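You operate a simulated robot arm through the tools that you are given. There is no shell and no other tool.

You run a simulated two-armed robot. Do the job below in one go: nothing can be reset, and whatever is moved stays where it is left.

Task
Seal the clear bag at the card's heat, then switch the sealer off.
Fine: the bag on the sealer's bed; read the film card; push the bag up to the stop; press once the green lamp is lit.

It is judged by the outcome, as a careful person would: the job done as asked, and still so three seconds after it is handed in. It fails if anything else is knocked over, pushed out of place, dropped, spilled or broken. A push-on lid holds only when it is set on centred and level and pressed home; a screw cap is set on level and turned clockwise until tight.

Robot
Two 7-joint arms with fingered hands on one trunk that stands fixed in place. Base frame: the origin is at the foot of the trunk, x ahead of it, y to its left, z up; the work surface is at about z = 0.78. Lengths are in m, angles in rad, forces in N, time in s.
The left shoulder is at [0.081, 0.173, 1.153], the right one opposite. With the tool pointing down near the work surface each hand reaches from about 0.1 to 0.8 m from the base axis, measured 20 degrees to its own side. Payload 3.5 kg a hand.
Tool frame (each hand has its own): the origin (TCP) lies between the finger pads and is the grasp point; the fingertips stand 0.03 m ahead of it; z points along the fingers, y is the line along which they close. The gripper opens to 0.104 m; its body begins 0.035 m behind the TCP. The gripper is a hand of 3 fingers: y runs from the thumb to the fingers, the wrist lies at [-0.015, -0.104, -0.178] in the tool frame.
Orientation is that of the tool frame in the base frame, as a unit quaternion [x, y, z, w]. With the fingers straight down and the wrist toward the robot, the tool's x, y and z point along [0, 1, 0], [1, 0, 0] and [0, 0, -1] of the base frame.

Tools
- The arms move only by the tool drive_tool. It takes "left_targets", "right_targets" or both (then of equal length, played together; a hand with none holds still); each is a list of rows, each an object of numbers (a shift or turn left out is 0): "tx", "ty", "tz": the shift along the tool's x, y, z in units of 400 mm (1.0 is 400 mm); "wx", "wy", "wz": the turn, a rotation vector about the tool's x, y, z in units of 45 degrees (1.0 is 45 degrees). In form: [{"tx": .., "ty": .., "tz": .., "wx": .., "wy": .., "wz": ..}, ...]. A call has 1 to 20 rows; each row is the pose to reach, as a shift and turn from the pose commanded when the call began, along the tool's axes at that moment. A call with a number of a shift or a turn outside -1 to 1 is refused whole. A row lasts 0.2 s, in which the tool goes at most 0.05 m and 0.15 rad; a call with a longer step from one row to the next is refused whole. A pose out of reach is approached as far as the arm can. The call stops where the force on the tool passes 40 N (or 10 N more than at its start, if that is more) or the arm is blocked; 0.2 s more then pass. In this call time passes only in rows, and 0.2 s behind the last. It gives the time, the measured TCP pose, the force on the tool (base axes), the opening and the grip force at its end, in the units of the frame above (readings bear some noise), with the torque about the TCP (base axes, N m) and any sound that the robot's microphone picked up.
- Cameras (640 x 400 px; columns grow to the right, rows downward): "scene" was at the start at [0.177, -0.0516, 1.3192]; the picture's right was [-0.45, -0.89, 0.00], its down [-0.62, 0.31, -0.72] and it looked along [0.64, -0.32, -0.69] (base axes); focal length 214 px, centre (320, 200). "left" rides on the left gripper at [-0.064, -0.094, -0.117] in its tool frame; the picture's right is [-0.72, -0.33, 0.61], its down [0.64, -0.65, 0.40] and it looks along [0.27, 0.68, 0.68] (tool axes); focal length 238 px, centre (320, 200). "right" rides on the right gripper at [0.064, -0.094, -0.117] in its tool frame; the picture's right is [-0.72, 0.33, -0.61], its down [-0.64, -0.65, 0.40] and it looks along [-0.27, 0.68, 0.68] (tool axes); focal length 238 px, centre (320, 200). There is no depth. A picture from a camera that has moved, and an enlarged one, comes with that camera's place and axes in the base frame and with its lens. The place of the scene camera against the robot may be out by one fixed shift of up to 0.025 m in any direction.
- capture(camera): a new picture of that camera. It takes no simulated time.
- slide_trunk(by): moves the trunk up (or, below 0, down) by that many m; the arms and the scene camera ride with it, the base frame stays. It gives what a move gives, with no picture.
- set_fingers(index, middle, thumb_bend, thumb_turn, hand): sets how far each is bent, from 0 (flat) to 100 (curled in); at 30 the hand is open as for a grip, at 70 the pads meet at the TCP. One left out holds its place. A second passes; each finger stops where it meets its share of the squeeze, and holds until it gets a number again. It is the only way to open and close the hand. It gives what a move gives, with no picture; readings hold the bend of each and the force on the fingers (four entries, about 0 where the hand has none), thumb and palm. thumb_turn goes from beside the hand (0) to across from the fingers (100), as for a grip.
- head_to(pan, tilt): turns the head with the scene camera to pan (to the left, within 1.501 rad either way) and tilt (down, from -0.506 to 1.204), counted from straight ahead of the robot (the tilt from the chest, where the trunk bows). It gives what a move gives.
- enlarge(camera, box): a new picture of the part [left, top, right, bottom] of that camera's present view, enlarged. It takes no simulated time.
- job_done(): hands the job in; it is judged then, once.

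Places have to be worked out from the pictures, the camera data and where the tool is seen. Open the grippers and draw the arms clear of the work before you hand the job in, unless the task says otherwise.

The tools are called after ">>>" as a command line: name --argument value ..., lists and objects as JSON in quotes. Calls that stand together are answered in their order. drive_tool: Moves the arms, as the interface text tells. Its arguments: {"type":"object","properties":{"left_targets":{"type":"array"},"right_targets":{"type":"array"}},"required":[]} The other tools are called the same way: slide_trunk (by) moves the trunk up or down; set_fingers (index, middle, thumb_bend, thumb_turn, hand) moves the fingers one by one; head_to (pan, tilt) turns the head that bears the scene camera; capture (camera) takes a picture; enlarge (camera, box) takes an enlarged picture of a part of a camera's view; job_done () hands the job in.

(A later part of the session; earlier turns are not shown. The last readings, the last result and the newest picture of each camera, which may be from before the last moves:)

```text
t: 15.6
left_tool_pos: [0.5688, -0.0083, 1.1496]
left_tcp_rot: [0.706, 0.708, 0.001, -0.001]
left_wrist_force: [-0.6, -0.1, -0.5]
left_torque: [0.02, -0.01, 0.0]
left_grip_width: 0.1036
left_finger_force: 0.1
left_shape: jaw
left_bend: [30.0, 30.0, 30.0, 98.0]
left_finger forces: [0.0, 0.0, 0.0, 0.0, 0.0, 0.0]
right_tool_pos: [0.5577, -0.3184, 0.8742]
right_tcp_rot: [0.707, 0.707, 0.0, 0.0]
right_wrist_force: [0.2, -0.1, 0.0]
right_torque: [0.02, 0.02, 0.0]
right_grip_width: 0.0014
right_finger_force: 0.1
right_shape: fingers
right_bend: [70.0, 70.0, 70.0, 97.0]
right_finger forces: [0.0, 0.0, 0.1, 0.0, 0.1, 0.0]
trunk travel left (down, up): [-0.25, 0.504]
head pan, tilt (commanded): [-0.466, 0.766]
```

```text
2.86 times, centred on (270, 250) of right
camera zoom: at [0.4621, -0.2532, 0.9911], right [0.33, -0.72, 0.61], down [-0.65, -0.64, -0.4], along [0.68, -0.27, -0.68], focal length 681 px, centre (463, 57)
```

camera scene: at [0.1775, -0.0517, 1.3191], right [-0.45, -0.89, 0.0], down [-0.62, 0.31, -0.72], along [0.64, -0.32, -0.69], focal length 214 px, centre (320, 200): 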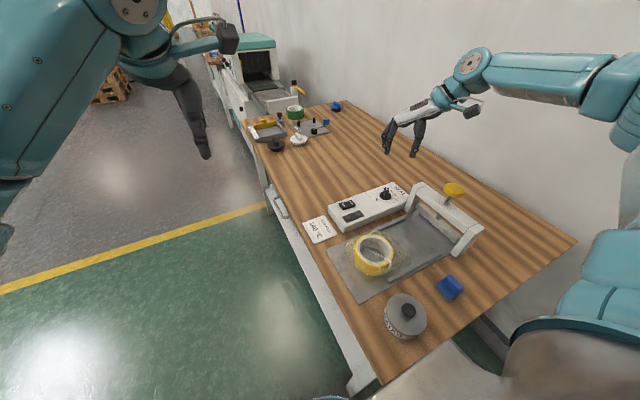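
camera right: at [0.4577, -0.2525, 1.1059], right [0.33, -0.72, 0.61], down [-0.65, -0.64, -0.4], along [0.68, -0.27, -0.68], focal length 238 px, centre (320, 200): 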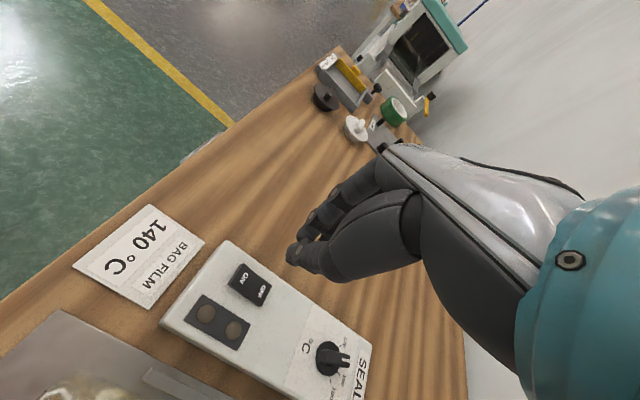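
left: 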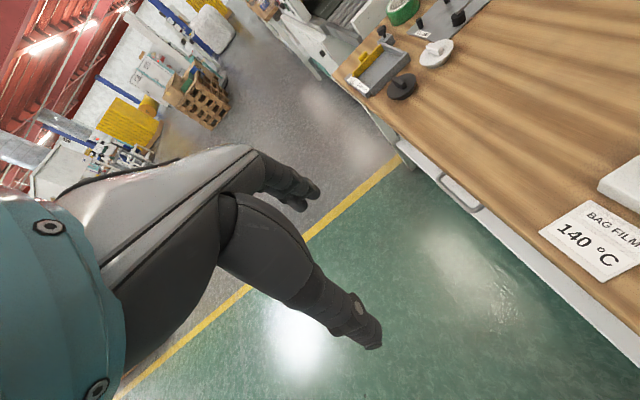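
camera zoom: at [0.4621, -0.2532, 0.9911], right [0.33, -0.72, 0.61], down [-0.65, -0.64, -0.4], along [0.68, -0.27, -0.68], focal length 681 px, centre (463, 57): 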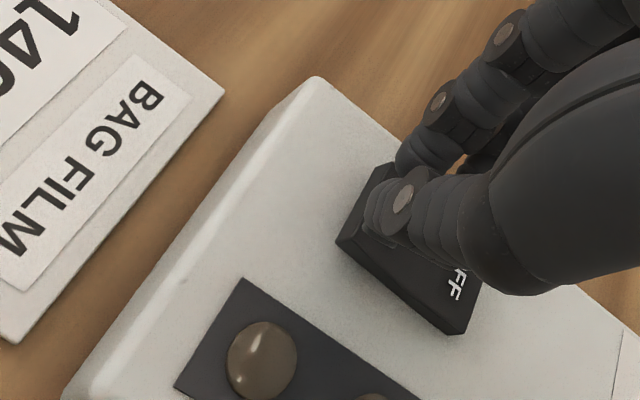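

The thumb tip hovers right on the ON end with no force yet. I'll press down in 3 mm steps.

>>> drive_tool --right_targets '[{"tz": 0.008}, {"tz": 0.016}, {"tz": 0.024}]'

>>> enlarge --camera "scene" --box '[320, 170, 400, 230]'

```text
t: 16.4
left_tool_pos: [0.5674, -0.0089, 1.1508]
left_tcp_rot: [0.707, 0.707, 0.0, 0.0]
left_wrist_force: [0.1, 0.6, -0.4]
left_torque: [0.0, 0.01, 0.0]
left_grip_width: 0.1035
left_finger_force: 0.0
left_shape: jaw
left_bend: [30.0, 30.0, 30.0, 98.0]
left_finger forces: [0.0, 0.1, 0.1, 0.1, 0.1, 0.0]
right_tool_pos: [0.5579, -0.317, 0.8631]
right_tcp_rot: [0.707, 0.707, 0.001, 0.0]
right_wrist_force: [0.0, -0.8, -0.4]
right_torque: [0.0, -0.01, 0.03]
right_grip_width: 0.0014
right_finger_force: 0.1
right_shape: fingers
right_bend: [70.0, 70.0, 70.0, 97.0]
right_finger forces: [0.0, 0.1, 0.0, 0.1, 0.0, 0.1]
trunk travel left (down, up): [-0.25, 0.504]
head pan, tilt (commanded): [-0.466, 0.766]
```

```text
6.67 times, centred on (360, 200) of scene
camera zoom: at [0.1771, -0.0517, 1.3192], right [-0.45, -0.89, 0.0], down [-0.62, 0.31, -0.72], along [0.64, -0.32, -0.69], focal length 1430 px, centre (53, 200)
```

zoom: 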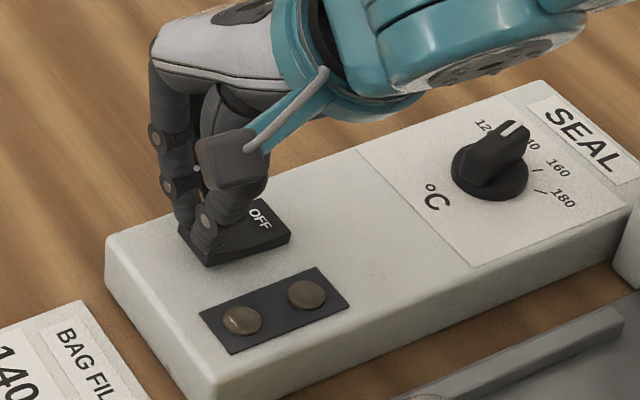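

Still no contact at TCP z 0.863. I'll continue down gently.

>>> drive_tool --right_targets '[{"tz": 0.006}, {"tz": 0.012}, {"tz": 0.018}]'

>>> enlarge --camera "scene" --box '[320, 170, 400, 230]'

```text
t: 17.2
left_tool_pos: [0.5679, -0.0081, 1.1506]
left_tcp_rot: [0.706, 0.708, 0.0, 0.001]
left_wrist_force: [0.3, -0.4, 0.8]
left_torque: [0.0, 0.0, 0.03]
left_grip_width: 0.1039
left_finger_force: 0.0
left_shape: jaw
left_bend: [30.0, 30.0, 30.0, 98.0]
left_finger forces: [0.0, 0.0, 0.1, 0.1, 0.1, 0.0]
right_tool_pos: [0.5581, -0.3172, 0.8565]
right_tcp_rot: [0.708, 0.707, 0.0, 0.0]
right_wrist_force: [0.2, -0.4, -0.3]
right_torque: [-0.02, -0.05, -0.01]
right_grip_width: 0.0013
right_finger_force: 0.0
right_shape: fingers
right_bend: [70.0, 70.0, 70.0, 97.0]
right_finger forces: [0.0, 0.0, 0.1, 0.0, 0.0, 0.1]
trunk travel left (down, up): [-0.25, 0.504]
head pan, tilt (commanded): [-0.466, 0.766]
```

```text
6.67 times, centred on (360, 200) of scene
camera zoom: at [0.1772, -0.0518, 1.3191], right [-0.45, -0.89, 0.0], down [-0.62, 0.31, -0.72], along [0.64, -0.32, -0.69], focal length 1430 px, centre (53, 200)
```

zoom: 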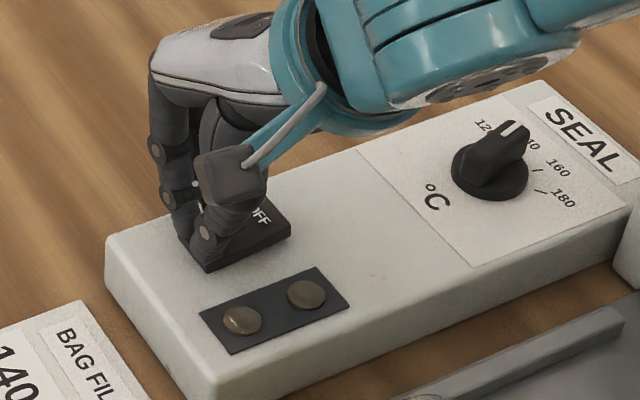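

The readings still show no force. I'll keep lowering in 2 mm steps, watching the force and listening for a click.

>>> drive_tool --right_targets '[{"tz": 0.005}, {"tz": 0.01}, {"tz": 0.01}]'

>>> enlarge --camera "right" --box '[180, 180, 360, 320]'

```text
t: 18.0
left_tool_pos: [0.5671, -0.0081, 1.1497]
left_tcp_rot: [0.707, 0.707, 0.001, 0.0]
left_wrist_force: [0.2, -0.1, -0.1]
left_torque: [-0.04, 0.04, -0.04]
left_grip_width: 0.1035
left_finger_force: 0.0
left_shape: jaw
left_bend: [30.0, 30.0, 30.0, 98.0]
left_finger forces: [0.0, 0.0, 0.0, 0.0, 0.0, 0.0]
right_tool_pos: [0.5578, -0.3158, 0.8545]
right_tcp_rot: [0.707, 0.707, 0.001, 0.002]
right_wrist_force: [4.1, -0.6, 9.6]
right_torque: [-0.11, -0.07, 0.05]
right_grip_width: 0.001
right_finger_force: 4.7
right_shape: fingers
right_bend: [70.0, 71.0, 70.0, 97.0]
right_finger forces: [0.1, 8.0, 0.1, 0.0, 1.2, 0.0]
trunk travel left (down, up): [-0.25, 0.504]
head pan, tilt (commanded): [-0.466, 0.766]
```

```text
2.86 times, centred on (270, 250) of right
camera zoom: at [0.4625, -0.2527, 0.9723], right [0.32, -0.72, 0.61], down [-0.65, -0.64, -0.41], along [0.69, -0.27, -0.68], focal length 681 px, centre (463, 57)
```

zoom: 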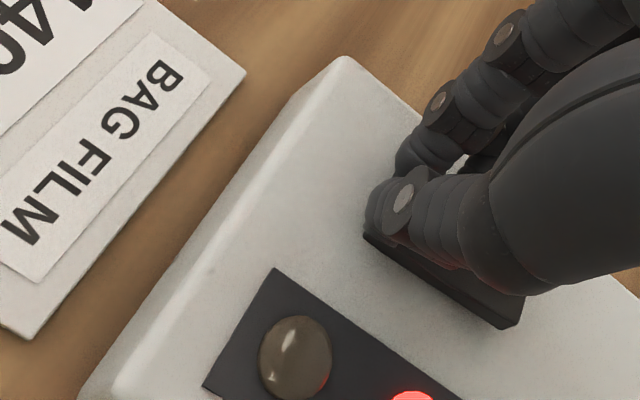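

The red lamp is lit, so the sealer is on and heating. I'll lift the hand off the rocker and look at the panel.

>>> drive_tool --right_targets '[{"tz": -0.06}, {"tz": -0.16}, {"tz": -0.26}, {"tz": -0.36}]'

>>> capture --camera "scene"

>>> enlarge --camera "scene" --box '[320, 170, 420, 240]'

>>> capture --camera "right"

```text
t: 19.0
left_tool_pos: [0.5677, -0.0077, 1.1514]
left_tcp_rot: [0.707, 0.708, 0.0, 0.0]
left_wrist_force: [-0.5, 0.4, -0.8]
left_torque: [0.0, 0.01, 0.01]
left_grip_width: 0.1035
left_finger_force: 0.1
left_shape: jaw
left_bend: [30.0, 30.0, 30.0, 98.0]
left_finger forces: [0.0, 0.0, 0.1, 0.0, 0.1, 0.1]
right_tool_pos: [0.5563, -0.3166, 0.998]
right_tcp_rot: [0.707, 0.707, 0.0, 0.0]
right_wrist_force: [0.0, -0.6, -0.5]
right_torque: [-0.01, 0.01, -0.01]
right_grip_width: 0.0009
right_finger_force: 0.1
right_shape: fingers
right_bend: [70.0, 70.0, 70.0, 97.0]
right_finger forces: [0.0, 0.0, 0.0, 0.0, 0.0, 0.1]
trunk travel left (down, up): [-0.25, 0.504]
head pan, tilt (commanded): [-0.466, 0.766]
```

```text
taken
camera scene: at [0.1767, -0.0514, 1.3193], right [-0.45, -0.89, 0.0], down [-0.62, 0.31, -0.72], along [0.64, -0.32, -0.69], focal length 214 px, centre (320, 200)
```

scene: 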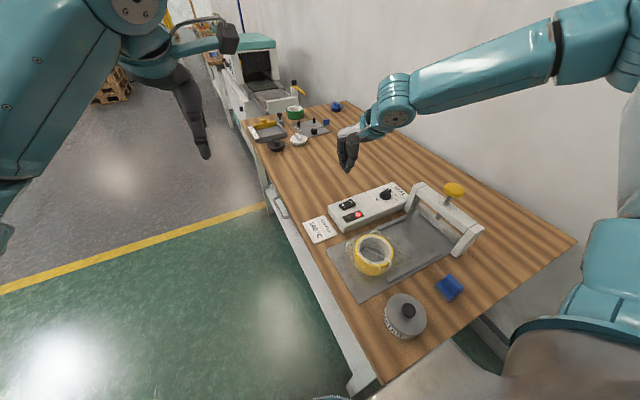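

```text
5.71 times, centred on (370, 205) of scene
camera zoom: at [0.1767, -0.0514, 1.3193], right [-0.45, -0.89, 0.0], down [-0.62, 0.31, -0.72], along [0.64, -0.32, -0.69], focal length 1226 px, centre (34, 171)
```

zoom: 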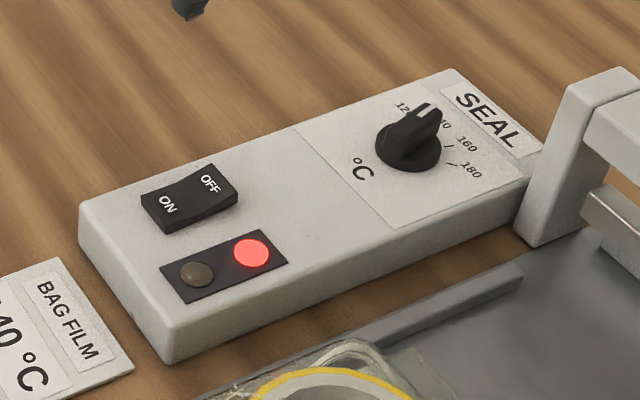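

```text
taken
camera right: at [0.4607, -0.2525, 1.1158], right [0.33, -0.72, 0.61], down [-0.65, -0.64, -0.4], along [0.68, -0.27, -0.68], focal length 238 px, centre (320, 200)
```

right: 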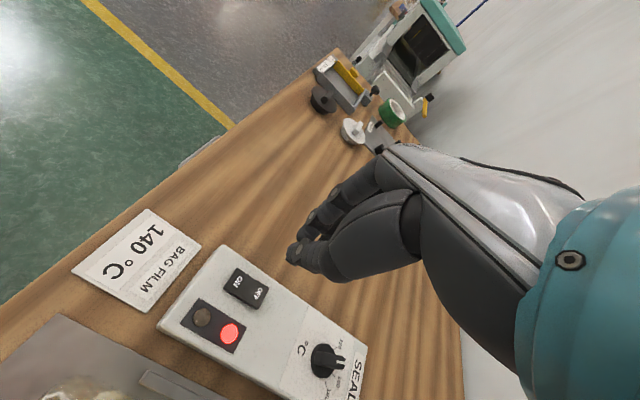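

The red lamp is on, the rocker sits at ON and the dial still points to 140. While it heats, I'll stage the left hand behind the bag, turning it so its wrist trails to +y. The right hand goes up and over the yellow knob.

>>> drive_tool --left_targets '[{"tx": -0.035, "ty": -0.06, "tz": 0.06, "wz": 0.125}, {"tx": -0.07, "ty": -0.12, "tz": 0.12, "wz": 0.25}, {"tx": -0.105, "ty": -0.18, "tz": 0.18, "wz": 0.375}, {"tx": -0.14, "ty": -0.24, "tz": 0.24, "wz": 0.5}, {"tx": -0.175, "ty": -0.3, "tz": 0.3, "wz": 0.625}, {"tx": -0.21, "ty": -0.36, "tz": 0.36, "wz": 0.75}, {"tx": -0.245, "ty": -0.42, "tz": 0.42, "wz": 0.875}, {"tx": -0.28, "ty": -0.485, "tz": 0.48, "wz": 1.0}]' --right_targets '[{"tz": -0.12}, {"tz": -0.24}, {"tx": -0.09, "ty": -0.075, "tz": -0.25}, {"tx": -0.18, "ty": -0.15, "tz": -0.25}, {"tx": -0.27, "ty": -0.225, "tz": -0.25}, {"tx": -0.36, "ty": -0.3, "tz": -0.25}, {"tx": -0.45, "ty": -0.375, "tz": -0.25}, {"tx": -0.5375, "ty": -0.45, "tz": -0.25}]'

>>> drive_tool --left_targets '[{"wz": 0.167}, {"wz": 0.333}, {"wz": 0.5}, {"wz": 0.667}, {"wz": 0.833}, {"wz": 1.0}]'

>>> capture --camera "scene"

>>> capture --camera "left"

>>> capture --camera "right"

```text
t: 20.8
left_tool_pos: [0.3737, -0.1211, 0.9581]
left_tcp_rot: [0.924, 0.383, 0.0, 0.0]
left_wrist_force: [0.0, 0.6, -0.2]
left_torque: [-0.01, 0.01, 0.0]
left_grip_width: 0.1037
left_finger_force: 0.1
left_shape: jaw
left_bend: [30.0, 30.0, 30.0, 98.0]
left_finger forces: [0.0, 0.1, 0.0, 0.0, 0.1, 0.1]
right_tool_pos: [0.3763, -0.5339, 1.0962]
right_tcp_rot: [0.707, 0.707, 0.001, 0.0]
right_wrist_force: [-0.8, 0.8, -0.5]
right_torque: [0.02, 0.0, -0.03]
right_grip_width: 0.001
right_finger_force: 0.0
right_shape: fingers
right_bend: [70.0, 70.0, 70.0, 98.0]
right_finger forces: [0.0, 0.0, 0.0, 0.0, 0.0, 0.0]
trunk travel left (down, up): [-0.25, 0.504]
head pan, tilt (commanded): [-0.466, 0.766]
```

```text
t: 22.2
left_tool_pos: [0.3742, -0.1212, 0.9586]
left_tcp_rot: [1.0, 0.001, 0.0, 0.001]
left_wrist_force: [0.0, 0.2, 0.6]
left_torque: [-0.01, 0.0, 0.01]
left_grip_width: 0.1035
left_finger_force: 0.1
left_shape: jaw
left_bend: [30.0, 30.0, 30.0, 98.0]
left_finger forces: [0.0, 0.1, 0.0, 0.1, 0.0, 0.1]
right_tool_pos: [0.3772, -0.5331, 1.0968]
right_tcp_rot: [0.707, 0.707, 0.001, 0.0]
right_wrist_force: [0.4, 0.5, -0.3]
right_torque: [-0.01, 0.0, -0.03]
right_grip_width: 0.001
right_finger_force: 0.1
right_shape: fingers
right_bend: [70.0, 70.0, 70.0, 98.0]
right_finger forces: [0.1, 0.0, 0.1, 0.1, 0.0, 0.0]
trunk travel left (down, up): [-0.25, 0.504]
head pan, tilt (commanded): [-0.466, 0.766]
```

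```text
taken
camera scene: at [0.1771, -0.0517, 1.3192], right [-0.45, -0.89, 0.0], down [-0.62, 0.31, -0.72], along [0.64, -0.32, -0.69], focal length 214 px, centre (320, 200)
```

scene: 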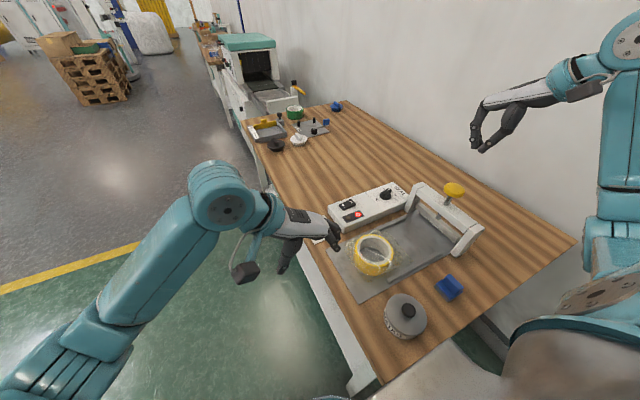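

```text
taken
camera left: at [0.3104, -0.0258, 1.0753], right [-0.72, 0.33, -0.61], down [0.64, 0.65, -0.41], along [0.27, -0.68, -0.68], focal length 238 px, centre (320, 200)
```

left: 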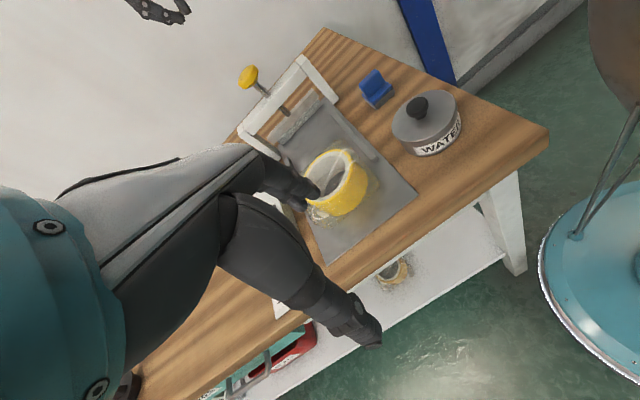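

```text
taken
camera right: at [0.2823, -0.4695, 1.2145], right [0.33, -0.72, 0.61], down [-0.65, -0.64, -0.4], along [0.68, -0.27, -0.68], focal length 238 px, centre (320, 200)
```

right: 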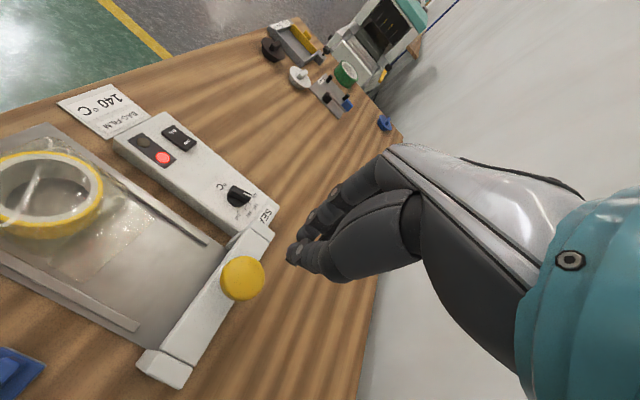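

Both hands are staged. I'll zoom in the left camera on the bed and press to see the bar, the rails and any stop.

>>> enlarge --camera "left" --box '[230, 60, 430, 240]'

>>> enlarge --camera "scene" --box '[320, 190, 480, 310]'

>>> enlarge --camera "right" --box '[0, 120, 290, 400]'

```text
2.22 times, centred on (330, 150) of left
camera zoom: at [0.3104, -0.0258, 1.0753], right [-0.72, 0.33, -0.61], down [0.64, 0.65, -0.41], along [0.27, -0.68, -0.68], focal length 530 px, centre (298, 311)
```

zoom: 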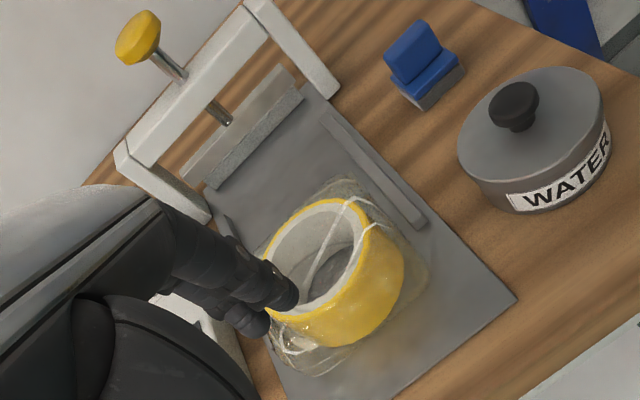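

```text
3.33 times, centred on (400, 250) of scene
camera zoom: at [0.1771, -0.0517, 1.3192], right [-0.45, -0.89, 0.0], down [-0.62, 0.31, -0.72], along [0.64, -0.32, -0.69], focal length 715 px, centre (53, 33)
```

zoom: 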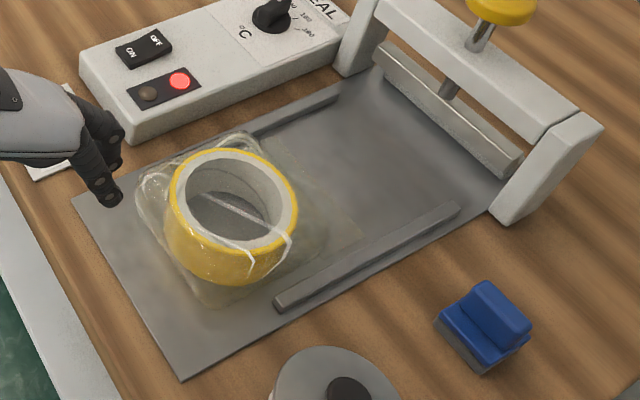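

```text
1.43 times, centred on (145, 260) of right
camera zoom: at [0.2823, -0.4695, 1.2145], right [0.33, -0.72, 0.61], down [-0.65, -0.64, -0.4], along [0.68, -0.27, -0.68], focal length 340 px, centre (570, 114)
```

zoom: 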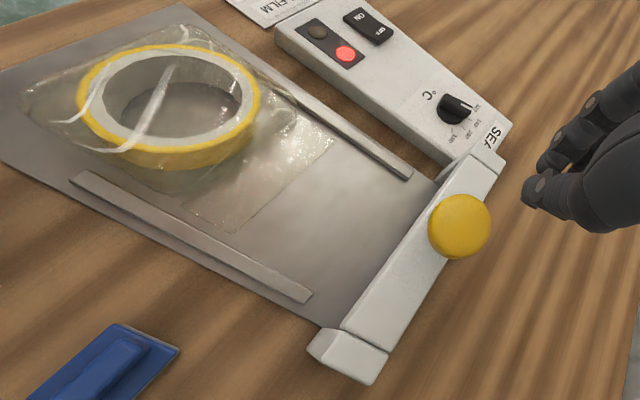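

I can see the bar, the rails (x about 0.305 and 0.444) and the bag, whose front edge at y about -0.402 is square to the press. A lidded "WATER" pan stands near (0.22,-0.28) and must not be touched. I'll zoom on the left fingers before lowering them.

>>> enlarge --camera "scene" --box '[220, 180, 360, 290]'

>>> enlarge --camera "left" --box '[180, 120, 420, 360]'

```text
3.64 times, centred on (290, 235) of scene
camera zoom: at [0.1771, -0.0517, 1.3192], right [-0.45, -0.89, 0.0], down [-0.62, 0.31, -0.72], along [0.64, -0.32, -0.69], focal length 780 px, centre (429, 73)
```

zoom: 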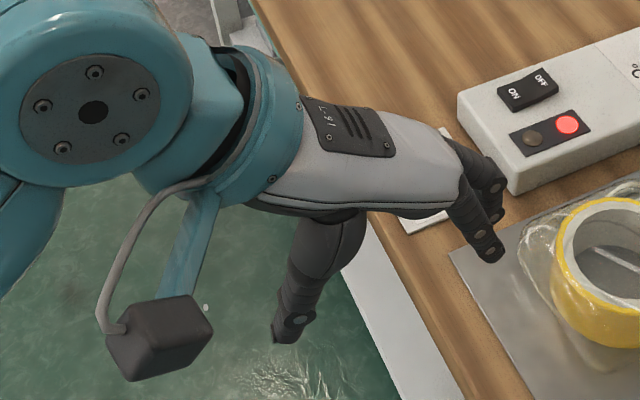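

```text
1.67 times, centred on (300, 240) of left
camera zoom: at [0.3104, -0.0258, 1.0753], right [-0.72, 0.33, -0.61], down [0.64, 0.65, -0.41], along [0.27, -0.68, -0.68], focal length 397 px, centre (353, 133)
```

zoom: 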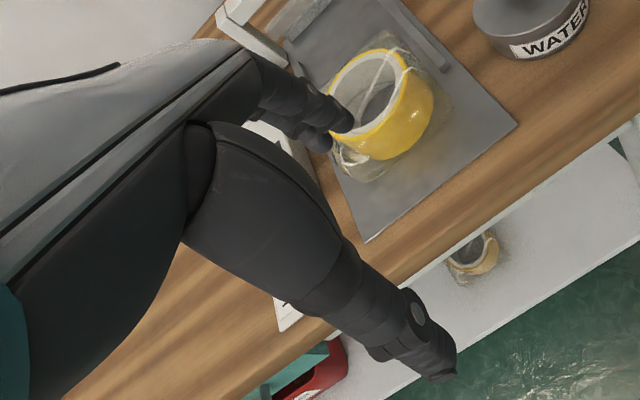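

The left fingers straddle x about 0.375, with tips about 0.06 ahead of the TCP toward -y. I'll bend them slightly so they stand upright as a pusher, then lower behind the bag with the tips at about z 0.805.

>>> set_fingers --hand "left" --index 38 --middle 38

>>> drive_tool --left_targets '[{"ty": 0.0, "tz": 0.1}, {"ty": 0.0, "tz": 0.2}, {"ty": 0.02, "tz": 0.28}, {"ty": 0.0475, "tz": 0.3075}]'

>>> enlarge --camera "scene" --box '[300, 190, 460, 310]'

>>> capture --camera "left"

```text
t: 23.2
left_tool_pos: [0.3734, -0.1188, 0.9583]
left_tcp_rot: [1.0, 0.0, 0.0, 0.0]
left_wrist_force: [0.0, 0.5, 0.0]
left_torque: [0.01, -0.01, -0.04]
left_grip_width: 0.0933
left_finger_force: 0.0
left_shape: fingers
left_bend: [38.0, 38.0, 30.0, 98.0]
left_finger forces: [0.1, 0.0, 0.0, 0.1, 0.0, 0.1]
right_tool_pos: [0.3779, -0.5339, 1.0965]
right_tcp_rot: [0.707, 0.707, 0.0, 0.0]
right_wrist_force: [-0.5, 0.0, 0.1]
right_torque: [0.03, -0.01, -0.02]
right_grip_width: 0.0011
right_finger_force: 0.1
right_shape: fingers
right_bend: [70.0, 70.0, 70.0, 98.0]
right_finger forces: [0.1, 0.1, 0.0, 0.1, 0.0, 0.0]
trunk travel left (down, up): [-0.25, 0.504]
head pan, tilt (commanded): [-0.466, 0.766]
```

```text
t: 24.2
left_tool_pos: [0.3731, -0.1401, 0.836]
left_tcp_rot: [1.0, 0.0, 0.0, 0.0]
left_wrist_force: [0.1, 0.0, 0.3]
left_torque: [0.01, 0.01, 0.01]
left_grip_width: 0.0934
left_finger_force: 0.1
left_shape: fingers
left_bend: [38.0, 38.0, 30.0, 98.0]
left_finger forces: [0.0, 0.0, 0.0, 0.0, 0.0, 0.0]
right_tool_pos: [0.3776, -0.533, 1.0961]
right_tcp_rot: [0.708, 0.706, 0.0, 0.0]
right_wrist_force: [-0.1, 0.7, 0.0]
right_torque: [0.01, 0.03, -0.03]
right_grip_width: 0.0009
right_finger_force: 0.1
right_shape: fingers
right_bend: [70.0, 70.0, 70.0, 98.0]
right_finger forces: [0.1, 0.0, 0.0, 0.0, 0.0, 0.0]
trunk travel left (down, up): [-0.25, 0.504]
head pan, tilt (commanded): [-0.466, 0.766]
```

```text
3.33 times, centred on (380, 250) of scene
camera zoom: at [0.177, -0.0517, 1.3192], right [-0.45, -0.89, 0.0], down [-0.62, 0.31, -0.72], along [0.64, -0.32, -0.69], focal length 715 px, centre (120, 33)
```

zoom: 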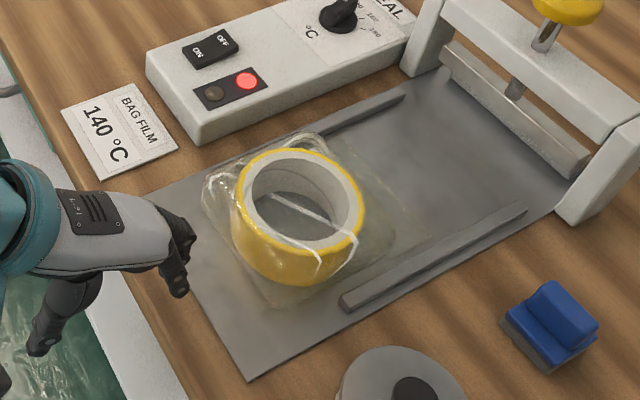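

```text
taken
camera left: at [0.3098, -0.0449, 0.9516], right [-0.72, 0.33, -0.61], down [0.64, 0.65, -0.4], along [0.27, -0.68, -0.68], focal length 238 px, centre (320, 200)
```

left: 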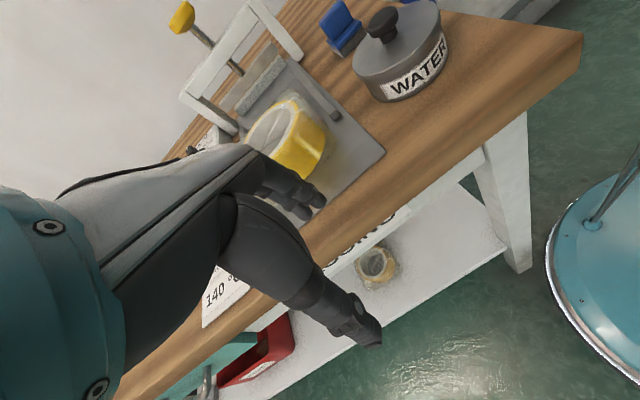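

The fingers stand behind the bag, clear of the card. I'll push slowly toward -y and watch the force and the bag.

>>> drive_tool --left_targets '[{"ty": 0.05}, {"ty": 0.09}, {"ty": 0.115}, {"ty": 0.14}, {"ty": 0.165}, {"ty": 0.19}, {"ty": 0.215}, {"ty": 0.24}]'

>>> enlarge --camera "scene" --box '[300, 170, 500, 310]'

>>> enlarge --camera "right" --box '[0, 100, 300, 400]'

```text
t: 26.0
left_tool_pos: [0.3731, -0.2349, 0.8346]
left_tcp_rot: [1.0, 0.001, 0.0, 0.0]
left_wrist_force: [0.5, -0.2, 0.9]
left_torque: [-0.02, -0.03, -0.02]
left_grip_width: 0.0932
left_finger_force: 0.1
left_shape: fingers
left_bend: [38.0, 38.0, 30.0, 98.0]
left_finger forces: [0.1, 0.0, 0.0, 0.0, 0.1, 0.1]
right_tool_pos: [0.3769, -0.5336, 1.0971]
right_tcp_rot: [0.707, 0.708, 0.0, -0.001]
right_wrist_force: [-1.1, -0.1, 0.2]
right_torque: [-0.03, 0.04, 0.02]
right_grip_width: 0.001
right_finger_force: 0.1
right_shape: fingers
right_bend: [70.0, 70.0, 70.0, 98.0]
right_finger forces: [0.1, 0.0, 0.0, 0.1, 0.0, 0.1]
trunk travel left (down, up): [-0.25, 0.504]
head pan, tilt (commanded): [-0.466, 0.766]
```

```text
2.86 times, centred on (400, 240) of scene
camera zoom: at [0.177, -0.0517, 1.3192], right [-0.45, -0.89, 0.0], down [-0.62, 0.31, -0.72], along [0.64, -0.32, -0.69], focal length 613 px, centre (91, 86)
```

zoom: 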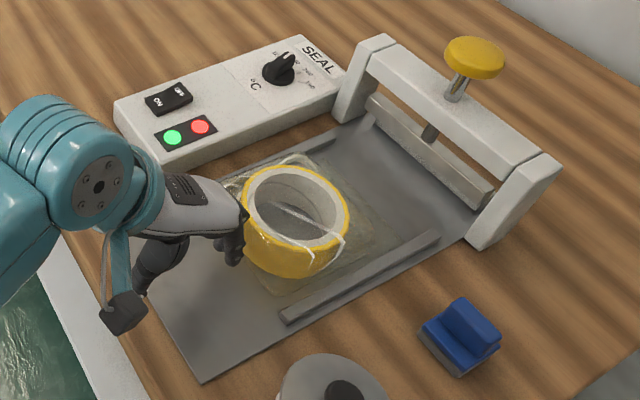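

```text
1.33 times, centred on (150, 250) of right
camera zoom: at [0.2823, -0.4696, 1.2145], right [0.33, -0.72, 0.61], down [-0.65, -0.64, -0.4], along [0.68, -0.27, -0.68], focal length 318 px, centre (547, 133)
```

zoom: 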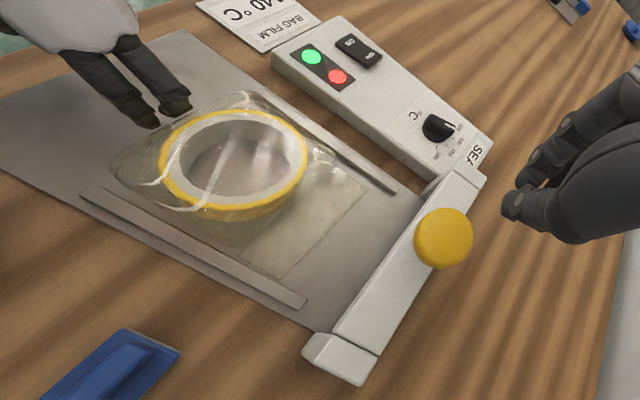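

The green lamp is now lit next to the red one. The bag slid about 55 mm, with its front edge now near y -0.457, still square and free. I'll push another 50 mm slowly.

>>> drive_tool --left_targets '[{"ty": 0.025}, {"ty": 0.05}, {"ty": 0.075}, {"ty": 0.1}, {"ty": 0.12}]'

>>> enlarge --camera "scene" --box '[340, 170, 500, 290]'

>>> enlarge --camera "right" --box '[40, 120, 300, 380]'

>>> capture --camera "left"

```text
t: 27.2
left_tool_pos: [0.3776, -0.278, 0.8334]
left_tcp_rot: [1.0, 0.001, -0.001, 0.001]
left_wrist_force: [0.0, 0.6, 0.2]
left_torque: [-0.02, 0.03, 0.02]
left_grip_width: 0.0933
left_finger_force: 0.2
left_shape: fingers
left_bend: [38.0, 38.0, 30.0, 98.0]
left_finger forces: [0.1, 0.3, 0.0, 0.0, 0.0, 0.1]
left hand out of reach, approached as far as the arm can: row 5
right_tool_pos: [0.3774, -0.5333, 1.0971]
right_tcp_rot: [0.707, 0.707, 0.0, 0.001]
right_wrist_force: [-0.6, -0.2, 0.2]
right_torque: [0.02, 0.04, -0.01]
right_grip_width: 0.0012
right_finger_force: 0.1
right_shape: fingers
right_bend: [70.0, 70.0, 70.0, 98.0]
right_finger forces: [0.0, 0.1, 0.0, 0.0, 0.1, 0.0]
trunk travel left (down, up): [-0.25, 0.504]
head pan, tilt (commanded): [-0.466, 0.766]
```

```text
3.33 times, centred on (420, 230) of scene
camera zoom: at [0.1771, -0.0516, 1.3192], right [-0.45, -0.89, 0.0], down [-0.62, 0.31, -0.72], along [0.64, -0.32, -0.69], focal length 715 px, centre (-13, 100)
```

zoom: 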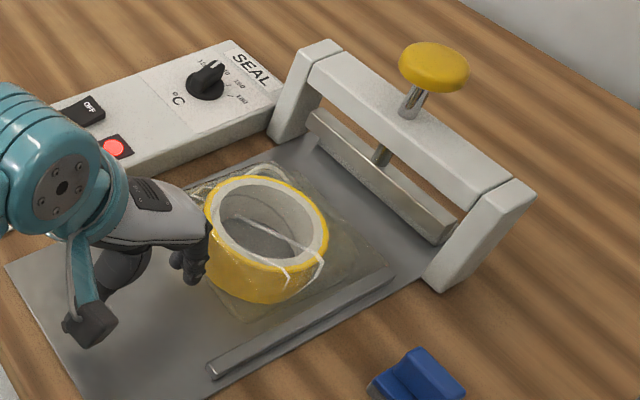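

```text
1.54 times, centred on (170, 250) of right
camera zoom: at [0.2824, -0.4694, 1.2145], right [0.33, -0.72, 0.61], down [-0.65, -0.64, -0.4], along [0.68, -0.27, -0.68], focal length 367 px, centre (551, 123)
```

zoom: 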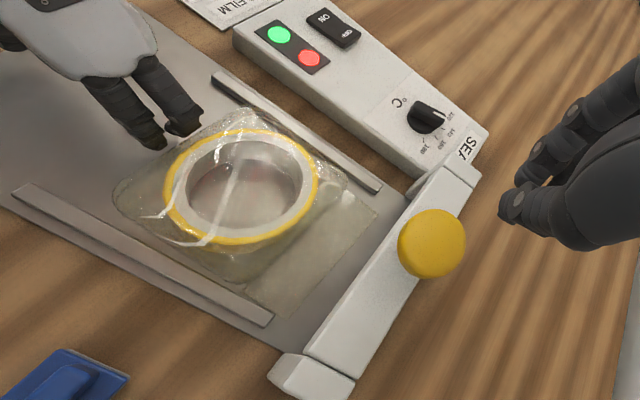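

```text
taken
camera left: at [0.3148, -0.1846, 0.9501], right [-0.72, 0.32, -0.61], down [0.64, 0.65, -0.41], along [0.27, -0.68, -0.68], focal length 238 px, centre (320, 200)
```

left: 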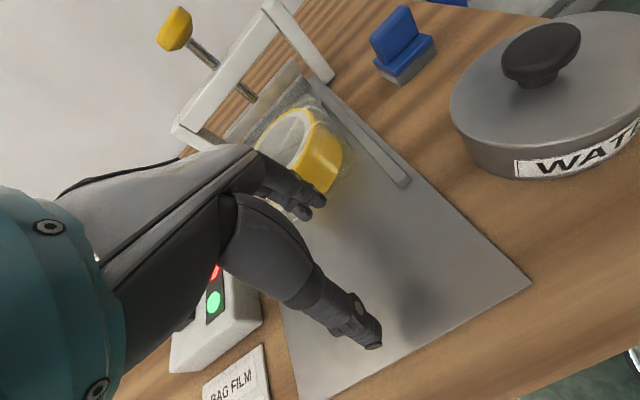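

The left arm reached its limit in this yaw. The bag front is near y -0.50, not yet at the stop, with no push force. I'll back the left hand off and turn it about 27° to a more natural yaw for the rest of the push.

>>> drive_tool --left_targets '[{"ty": -0.05}, {"ty": -0.09}, {"tx": -0.01, "ty": -0.09, "wz": -0.12}, {"tx": -0.02, "ty": -0.09, "wz": -0.24}, {"tx": -0.03, "ty": -0.09, "wz": -0.36}, {"tx": -0.04, "ty": -0.09, "wz": -0.48}, {"tx": -0.05, "ty": -0.09, "wz": -0.6}]'

>>> enlarge --camera "scene" --box '[300, 170, 500, 310]'

>>> enlarge --camera "right" --box '[0, 120, 300, 380]'

```text
t: 28.8
left_tool_pos: [0.358, -0.2438, 0.8336]
left_tcp_rot: [0.972, 0.235, 0.001, 0.0]
left_wrist_force: [0.4, 0.5, 0.5]
left_torque: [0.01, 0.0, -0.06]
left_grip_width: 0.0931
left_finger_force: 0.1
left_shape: fingers
left_bend: [38.0, 38.0, 30.0, 98.0]
left_finger forces: [0.1, 0.0, 0.0, 0.0, 0.1, 0.1]
right_tool_pos: [0.3776, -0.5352, 1.0976]
right_tcp_rot: [0.707, 0.707, 0.0, 0.0]
right_wrist_force: [-0.1, 0.1, -0.2]
right_torque: [0.01, 0.03, -0.01]
right_grip_width: 0.0006
right_finger_force: 0.1
right_shape: fingers
right_bend: [70.0, 70.0, 70.0, 98.0]
right_finger forces: [0.0, 0.1, 0.1, 0.0, 0.1, 0.0]
trunk travel left (down, up): [-0.25, 0.504]
head pan, tilt (commanded): [-0.466, 0.766]
```

```text
2.86 times, centred on (400, 240) of scene
camera zoom: at [0.177, -0.0517, 1.3192], right [-0.45, -0.89, 0.0], down [-0.62, 0.31, -0.72], along [0.64, -0.32, -0.69], focal length 613 px, centre (91, 86)
```

zoom: 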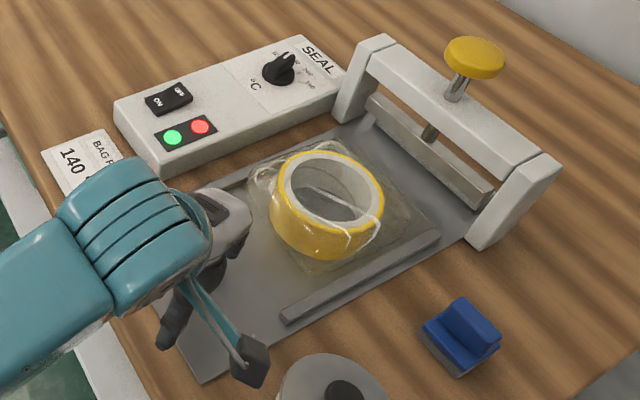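

```text
1.54 times, centred on (150, 250) of right
camera zoom: at [0.2822, -0.4695, 1.2145], right [0.33, -0.72, 0.61], down [-0.65, -0.64, -0.4], along [0.68, -0.27, -0.68], focal length 367 px, centre (582, 123)
```

zoom: 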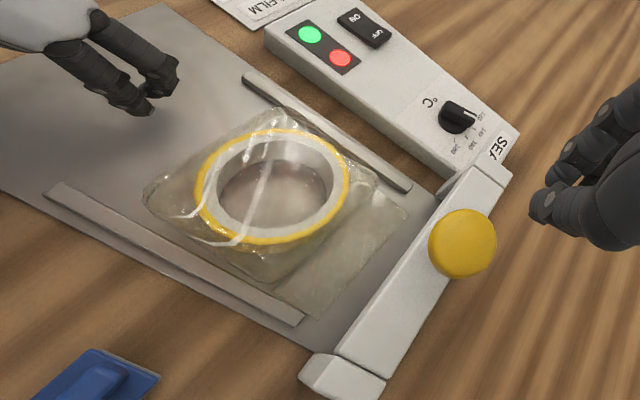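

The bag has stayed put and stays square. The left hand now sits behind it with the fingers near x 0.373, and the pan (top z about 0.84) is well clear of the hand. I'll push 50 mm further along -y, slowly.

>>> drive_tool --left_targets '[{"tx": -0.0114, "ty": 0.0223}, {"tx": -0.0227, "ty": 0.0446}, {"tx": -0.0341, "ty": 0.0668}, {"tx": -0.0454, "ty": 0.0891}, {"tx": -0.0568, "ty": 0.1114}]'

>>> enlarge --camera "scene" --box '[340, 170, 500, 290]'

>>> enlarge --camera "right" --box '[0, 120, 300, 380]'

```text
t: 30.0
left_tool_pos: [0.3587, -0.2825, 0.8339]
left_tcp_rot: [0.972, 0.234, 0.0, -0.001]
left_wrist_force: [-0.8, -1.6, 0.7]
left_torque: [0.03, -0.02, -0.02]
left_grip_width: 0.093
left_finger_force: 0.1
left_shape: fingers
left_bend: [38.0, 38.0, 30.0, 98.0]
left_finger forces: [0.0, 0.0, 0.0, 0.1, 0.0, 0.0]
left hand out of reach, approached as far as the arm can: row 5
right_tool_pos: [0.3768, -0.5336, 1.0959]
right_tcp_rot: [0.707, 0.707, 0.0, 0.0]
right_wrist_force: [0.3, 0.3, 0.9]
right_torque: [0.01, 0.02, -0.01]
right_grip_width: 0.0008
right_finger_force: 0.0
right_shape: fingers
right_bend: [70.0, 70.0, 70.0, 98.0]
right_finger forces: [0.0, 0.1, 0.0, 0.0, 0.0, 0.1]
trunk travel left (down, up): [-0.25, 0.504]
head pan, tilt (commanded): [-0.466, 0.766]
```

```text
3.33 times, centred on (420, 230) of scene
camera zoom: at [0.1771, -0.0516, 1.3192], right [-0.45, -0.89, 0.0], down [-0.62, 0.31, -0.72], along [0.64, -0.32, -0.69], focal length 715 px, centre (-13, 100)
```

zoom: 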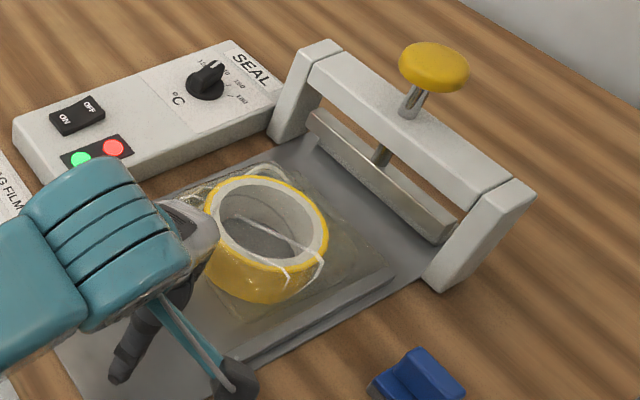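

```text
1.54 times, centred on (150, 250) of right
camera zoom: at [0.2823, -0.4695, 1.2145], right [0.33, -0.72, 0.61], down [-0.65, -0.64, -0.4], along [0.68, -0.27, -0.68], focal length 367 px, centre (582, 123)
```

zoom: 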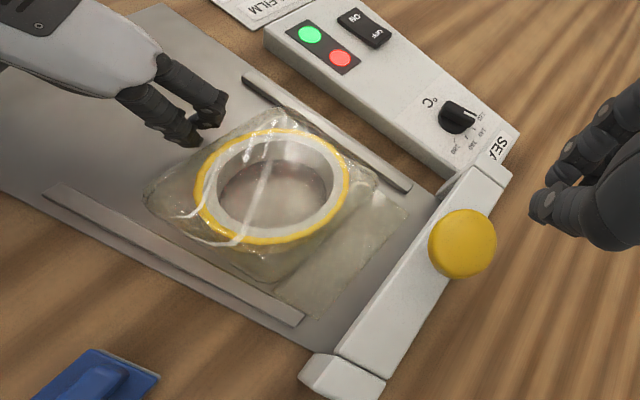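

The left arm is again at its limit around y -0.283 and hasn't moved the bag any further. I'll retract the left arm clear and use the right hand for the last few centimetres.

>>> drive_tool --left_targets '[{"tx": 0.0454, "ty": -0.0891}, {"tx": 0.0908, "ty": -0.1782}, {"tx": 0.1265, "ty": -0.2482, "tz": -0.0893}, {"tx": 0.1622, "ty": -0.3182, "tz": -0.1786}, {"tx": 0.1979, "ty": -0.3882, "tz": -0.2679}, {"tx": 0.2336, "ty": -0.4582, "tz": -0.3571}, {"tx": 0.2693, "ty": -0.5282, "tz": -0.4464}, {"tx": 0.305, "ty": -0.598, "tz": -0.5357}, {"tx": 0.3405, "ty": -0.668, "tz": -0.625}]'

>>> set_fingers --hand "right" --index 47 --middle 47 --thumb_bend 47

>>> capture --camera "scene"

```text
t: 32.0
left_tool_pos: [0.3562, 0.0179, 1.0848]
left_tcp_rot: [0.972, 0.234, 0.001, 0.0]
left_wrist_force: [0.2, -0.9, -0.5]
left_torque: [-0.01, -0.02, -0.02]
left_grip_width: 0.0933
left_finger_force: 0.0
left_shape: fingers
left_bend: [38.0, 38.0, 30.0, 98.0]
left_finger forces: [0.0, 0.0, 0.1, 0.0, 0.1, 0.1]
right_tool_pos: [0.3774, -0.5323, 1.0966]
right_tcp_rot: [0.708, 0.707, 0.0, 0.0]
right_wrist_force: [-0.2, -0.2, -0.3]
right_torque: [0.0, 0.01, 0.0]
right_grip_width: 0.0011
right_finger_force: 0.0
right_shape: fingers
right_bend: [70.0, 70.0, 70.0, 98.0]
right_finger forces: [0.0, 0.0, 0.0, 0.0, 0.0, 0.0]
trunk travel left (down, up): [-0.25, 0.504]
head pan, tilt (commanded): [-0.466, 0.766]
```

```text
t: 33.0
left_tool_pos: [0.3575, 0.0164, 1.084]
left_tcp_rot: [0.972, 0.234, 0.0, 0.0]
left_wrist_force: [0.3, 0.2, -0.3]
left_torque: [-0.01, 0.01, -0.02]
left_grip_width: 0.0931
left_finger_force: 0.0
left_shape: fingers
left_bend: [38.0, 38.0, 30.0, 98.0]
left_finger forces: [0.1, 0.0, 0.0, 0.0, 0.0, 0.1]
right_tool_pos: [0.3765, -0.5334, 1.0969]
right_tcp_rot: [0.707, 0.707, 0.0, 0.0]
right_wrist_force: [0.6, -0.2, -0.2]
right_torque: [0.01, 0.02, 0.01]
right_grip_width: 0.0596
right_finger_force: 0.0
right_shape: fingers
right_bend: [47.0, 47.0, 47.0, 98.0]
right_finger forces: [0.0, 0.0, 0.0, 0.0, 0.1, 0.0]
trunk travel left (down, up): [-0.25, 0.504]
head pan, tilt (commanded): [-0.466, 0.766]
```

```text
taken
camera scene: at [0.1771, -0.0516, 1.3192], right [-0.45, -0.89, 0.0], down [-0.62, 0.31, -0.72], along [0.64, -0.32, -0.69], focal length 214 px, centre (320, 200)
```

scene: 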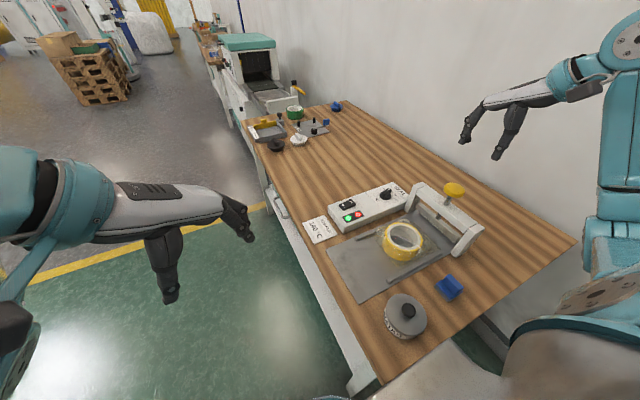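

The left arm is clear and both lamps are lit. I'll carry the right hand over to a point behind the bag, part-open so thumb and fingers straddle its centreline, and turn it 10° so both touch together.

>>> drive_tool --right_targets '[{"tx": 0.101, "wz": -0.03}, {"tx": 0.202, "wz": -0.06}, {"tx": 0.303, "tz": 0.05, "wz": -0.1}, {"tx": 0.404, "tz": 0.1, "wz": -0.13}, {"tx": 0.505, "tz": 0.15, "wz": -0.16}, {"tx": 0.606, "tz": 0.2, "wz": -0.19}, {"tx": 0.7, "ty": -0.01, "tz": 0.25, "wz": -0.22}, {"tx": 0.7, "ty": -0.01, "tz": 0.35, "wz": -0.22}, {"tx": 0.7, "ty": -0.01, "tz": 0.45, "wz": -0.22}, {"tx": 0.7, "ty": -0.01, "tz": 0.55, "wz": -0.22}]'

>>> enlarge --camera "scene" --box '[320, 170, 500, 310]'

>>> capture --camera "right"

```text
t: 35.2
left_tool_pos: [0.3564, 0.0177, 1.0839]
left_tcp_rot: [0.972, 0.235, 0.001, 0.0]
left_wrist_force: [-0.7, -0.4, 0.6]
left_torque: [0.0, -0.02, 0.03]
left_grip_width: 0.093
left_finger_force: 0.2
left_shape: fingers
left_bend: [38.0, 38.0, 30.0, 98.0]
left_finger forces: [0.1, 0.0, 0.0, 0.0, 0.0, 0.1]
right_tool_pos: [0.3879, -0.2554, 0.8704]
right_tcp_rot: [0.644, 0.765, 0.001, 0.0]
right_wrist_force: [1.0, 0.3, -0.4]
right_torque: [0.01, -0.02, 0.02]
right_grip_width: 0.0596
right_finger_force: 0.1
right_shape: fingers
right_bend: [47.0, 47.0, 47.0, 98.0]
right_finger forces: [0.0, 0.0, 0.1, 0.1, 0.0, 0.0]
right hand out of reach, approached as far as the arm can: row 6, 7, 8, 9, 10
trunk travel left (down, up): [-0.25, 0.504]
head pan, tilt (commanded): [-0.466, 0.766]
```

```text
2.86 times, centred on (410, 240) of scene
camera zoom: at [0.1769, -0.0517, 1.3192], right [-0.45, -0.89, 0.0], down [-0.62, 0.31, -0.72], along [0.64, -0.32, -0.69], focal length 613 px, centre (63, 86)
```

zoom: 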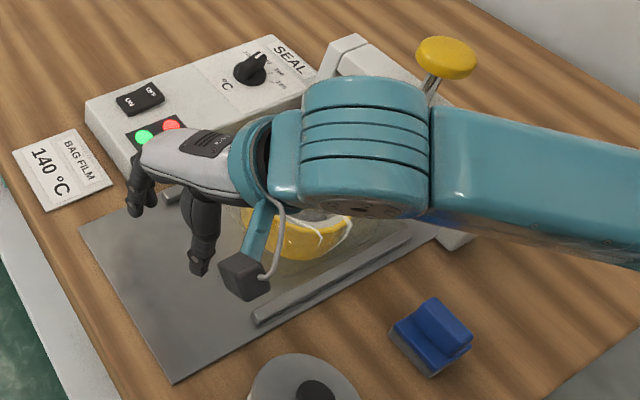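

```text
taken
camera right: at [0.2828, -0.2081, 0.9878], right [0.44, -0.65, 0.61], down [-0.53, -0.74, -0.4], along [0.72, -0.15, -0.68], focal length 238 px, centre (320, 200)
```

right: 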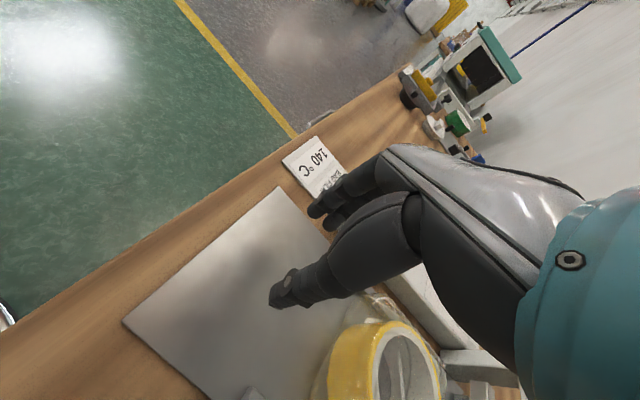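

The right arm is too folded to reach low this close to the shoulder: it sits at x 0.388 instead of 0.373, and the forearm is low over the press. I'll raise the trunk 0.2 m, which lifts both arms and gives the right arm room to work downward.

>>> slide_trunk --by 0.2

>>> capture --camera "scene"

```text
t: 37.4
left_tool_pos: [0.3586, 0.0187, 1.2835]
left_tcp_rot: [0.972, 0.233, -0.001, 0.0]
left_wrist_force: [-0.1, 0.7, -0.1]
left_torque: [0.02, 0.0, -0.01]
left_grip_width: 0.0928
left_finger_force: 0.1
left_shape: fingers
left_bend: [38.0, 38.0, 30.0, 98.0]
left_finger forces: [0.0, 0.0, 0.0, 0.0, 0.0, 0.0]
right_tool_pos: [0.3875, -0.2557, 1.0701]
right_tcp_rot: [0.644, 0.765, 0.0, 0.0]
right_wrist_force: [0.2, -0.5, 0.8]
right_torque: [0.01, -0.01, -0.03]
right_grip_width: 0.0596
right_finger_force: 0.1
right_shape: fingers
right_bend: [47.0, 47.0, 47.0, 98.0]
right_finger forces: [0.1, 0.0, 0.0, 0.0, 0.1, 0.1]
trunk travel left (down, up): [-0.45, 0.304]
head pan, tilt (commanded): [-0.466, 0.766]
```

```text
taken
camera scene: at [0.1161, -0.0516, 1.5217], right [-0.45, -0.89, 0.0], down [-0.62, 0.31, -0.72], along [0.64, -0.32, -0.69], focal length 214 px, centre (320, 200)
```

scene: 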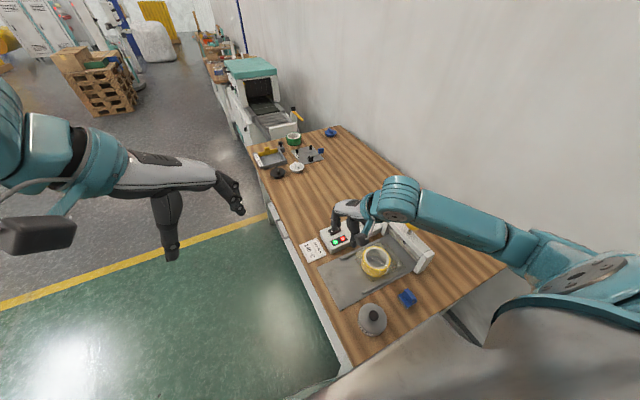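

The trunk rose and both hands lifted with it. I'll bring the right hand back down behind the bag and see whether it now reaches.

>>> drive_tool --right_targets '[{"tz": 0.1}, {"tz": 0.2}, {"tz": 0.3}, {"tz": 0.4}, {"tz": 0.48}]'

>>> enlarge --camera "scene" --box '[300, 180, 480, 320]'

>>> capture --camera "right"

```text
t: 38.6
left_tool_pos: [0.357, 0.018, 1.2822]
left_tcp_rot: [0.972, 0.233, 0.0, 0.0]
left_wrist_force: [0.5, -0.7, 0.2]
left_torque: [-0.04, -0.01, -0.01]
left_grip_width: 0.093
left_finger_force: 0.1
left_shape: fingers
left_bend: [38.0, 38.0, 30.0, 98.0]
left_finger forces: [0.1, 0.1, 0.1, 0.1, 0.0, 0.0]
right_tool_pos: [0.3888, -0.2553, 0.8782]
right_tcp_rot: [0.643, 0.766, 0.001, 0.0]
right_wrist_force: [0.1, -0.1, 1.1]
right_torque: [-0.02, 0.02, 0.01]
right_grip_width: 0.0598
right_finger_force: 0.0
right_shape: fingers
right_bend: [47.0, 47.0, 47.0, 98.0]
right_finger forces: [0.1, 0.0, 0.0, 0.0, 0.0, 0.0]
trunk travel left (down, up): [-0.45, 0.304]
head pan, tilt (commanded): [-0.466, 0.766]
```

```text
2.86 times, centred on (390, 250) of scene
camera zoom: at [0.1158, -0.0517, 1.5218], right [-0.45, -0.89, 0.0], down [-0.62, 0.31, -0.72], along [0.64, -0.32, -0.69], focal length 613 px, centre (120, 57)
```

zoom: 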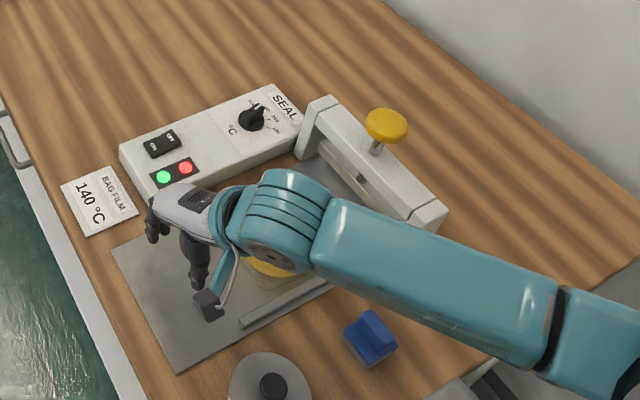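

```text
taken
camera right: at [0.2825, -0.2087, 0.9953], right [0.45, -0.65, 0.61], down [-0.53, -0.74, -0.4], along [0.72, -0.15, -0.68], focal length 238 px, centre (320, 200)
```

right: 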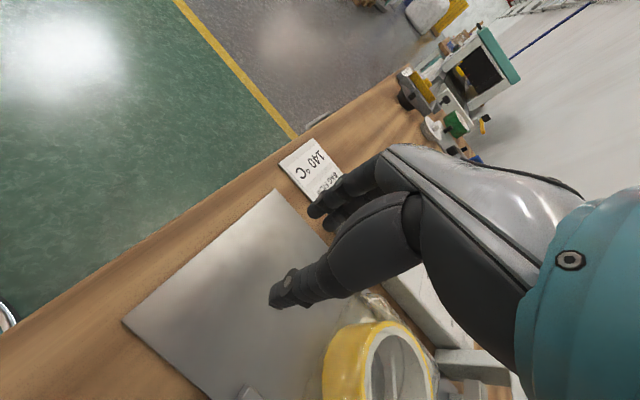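

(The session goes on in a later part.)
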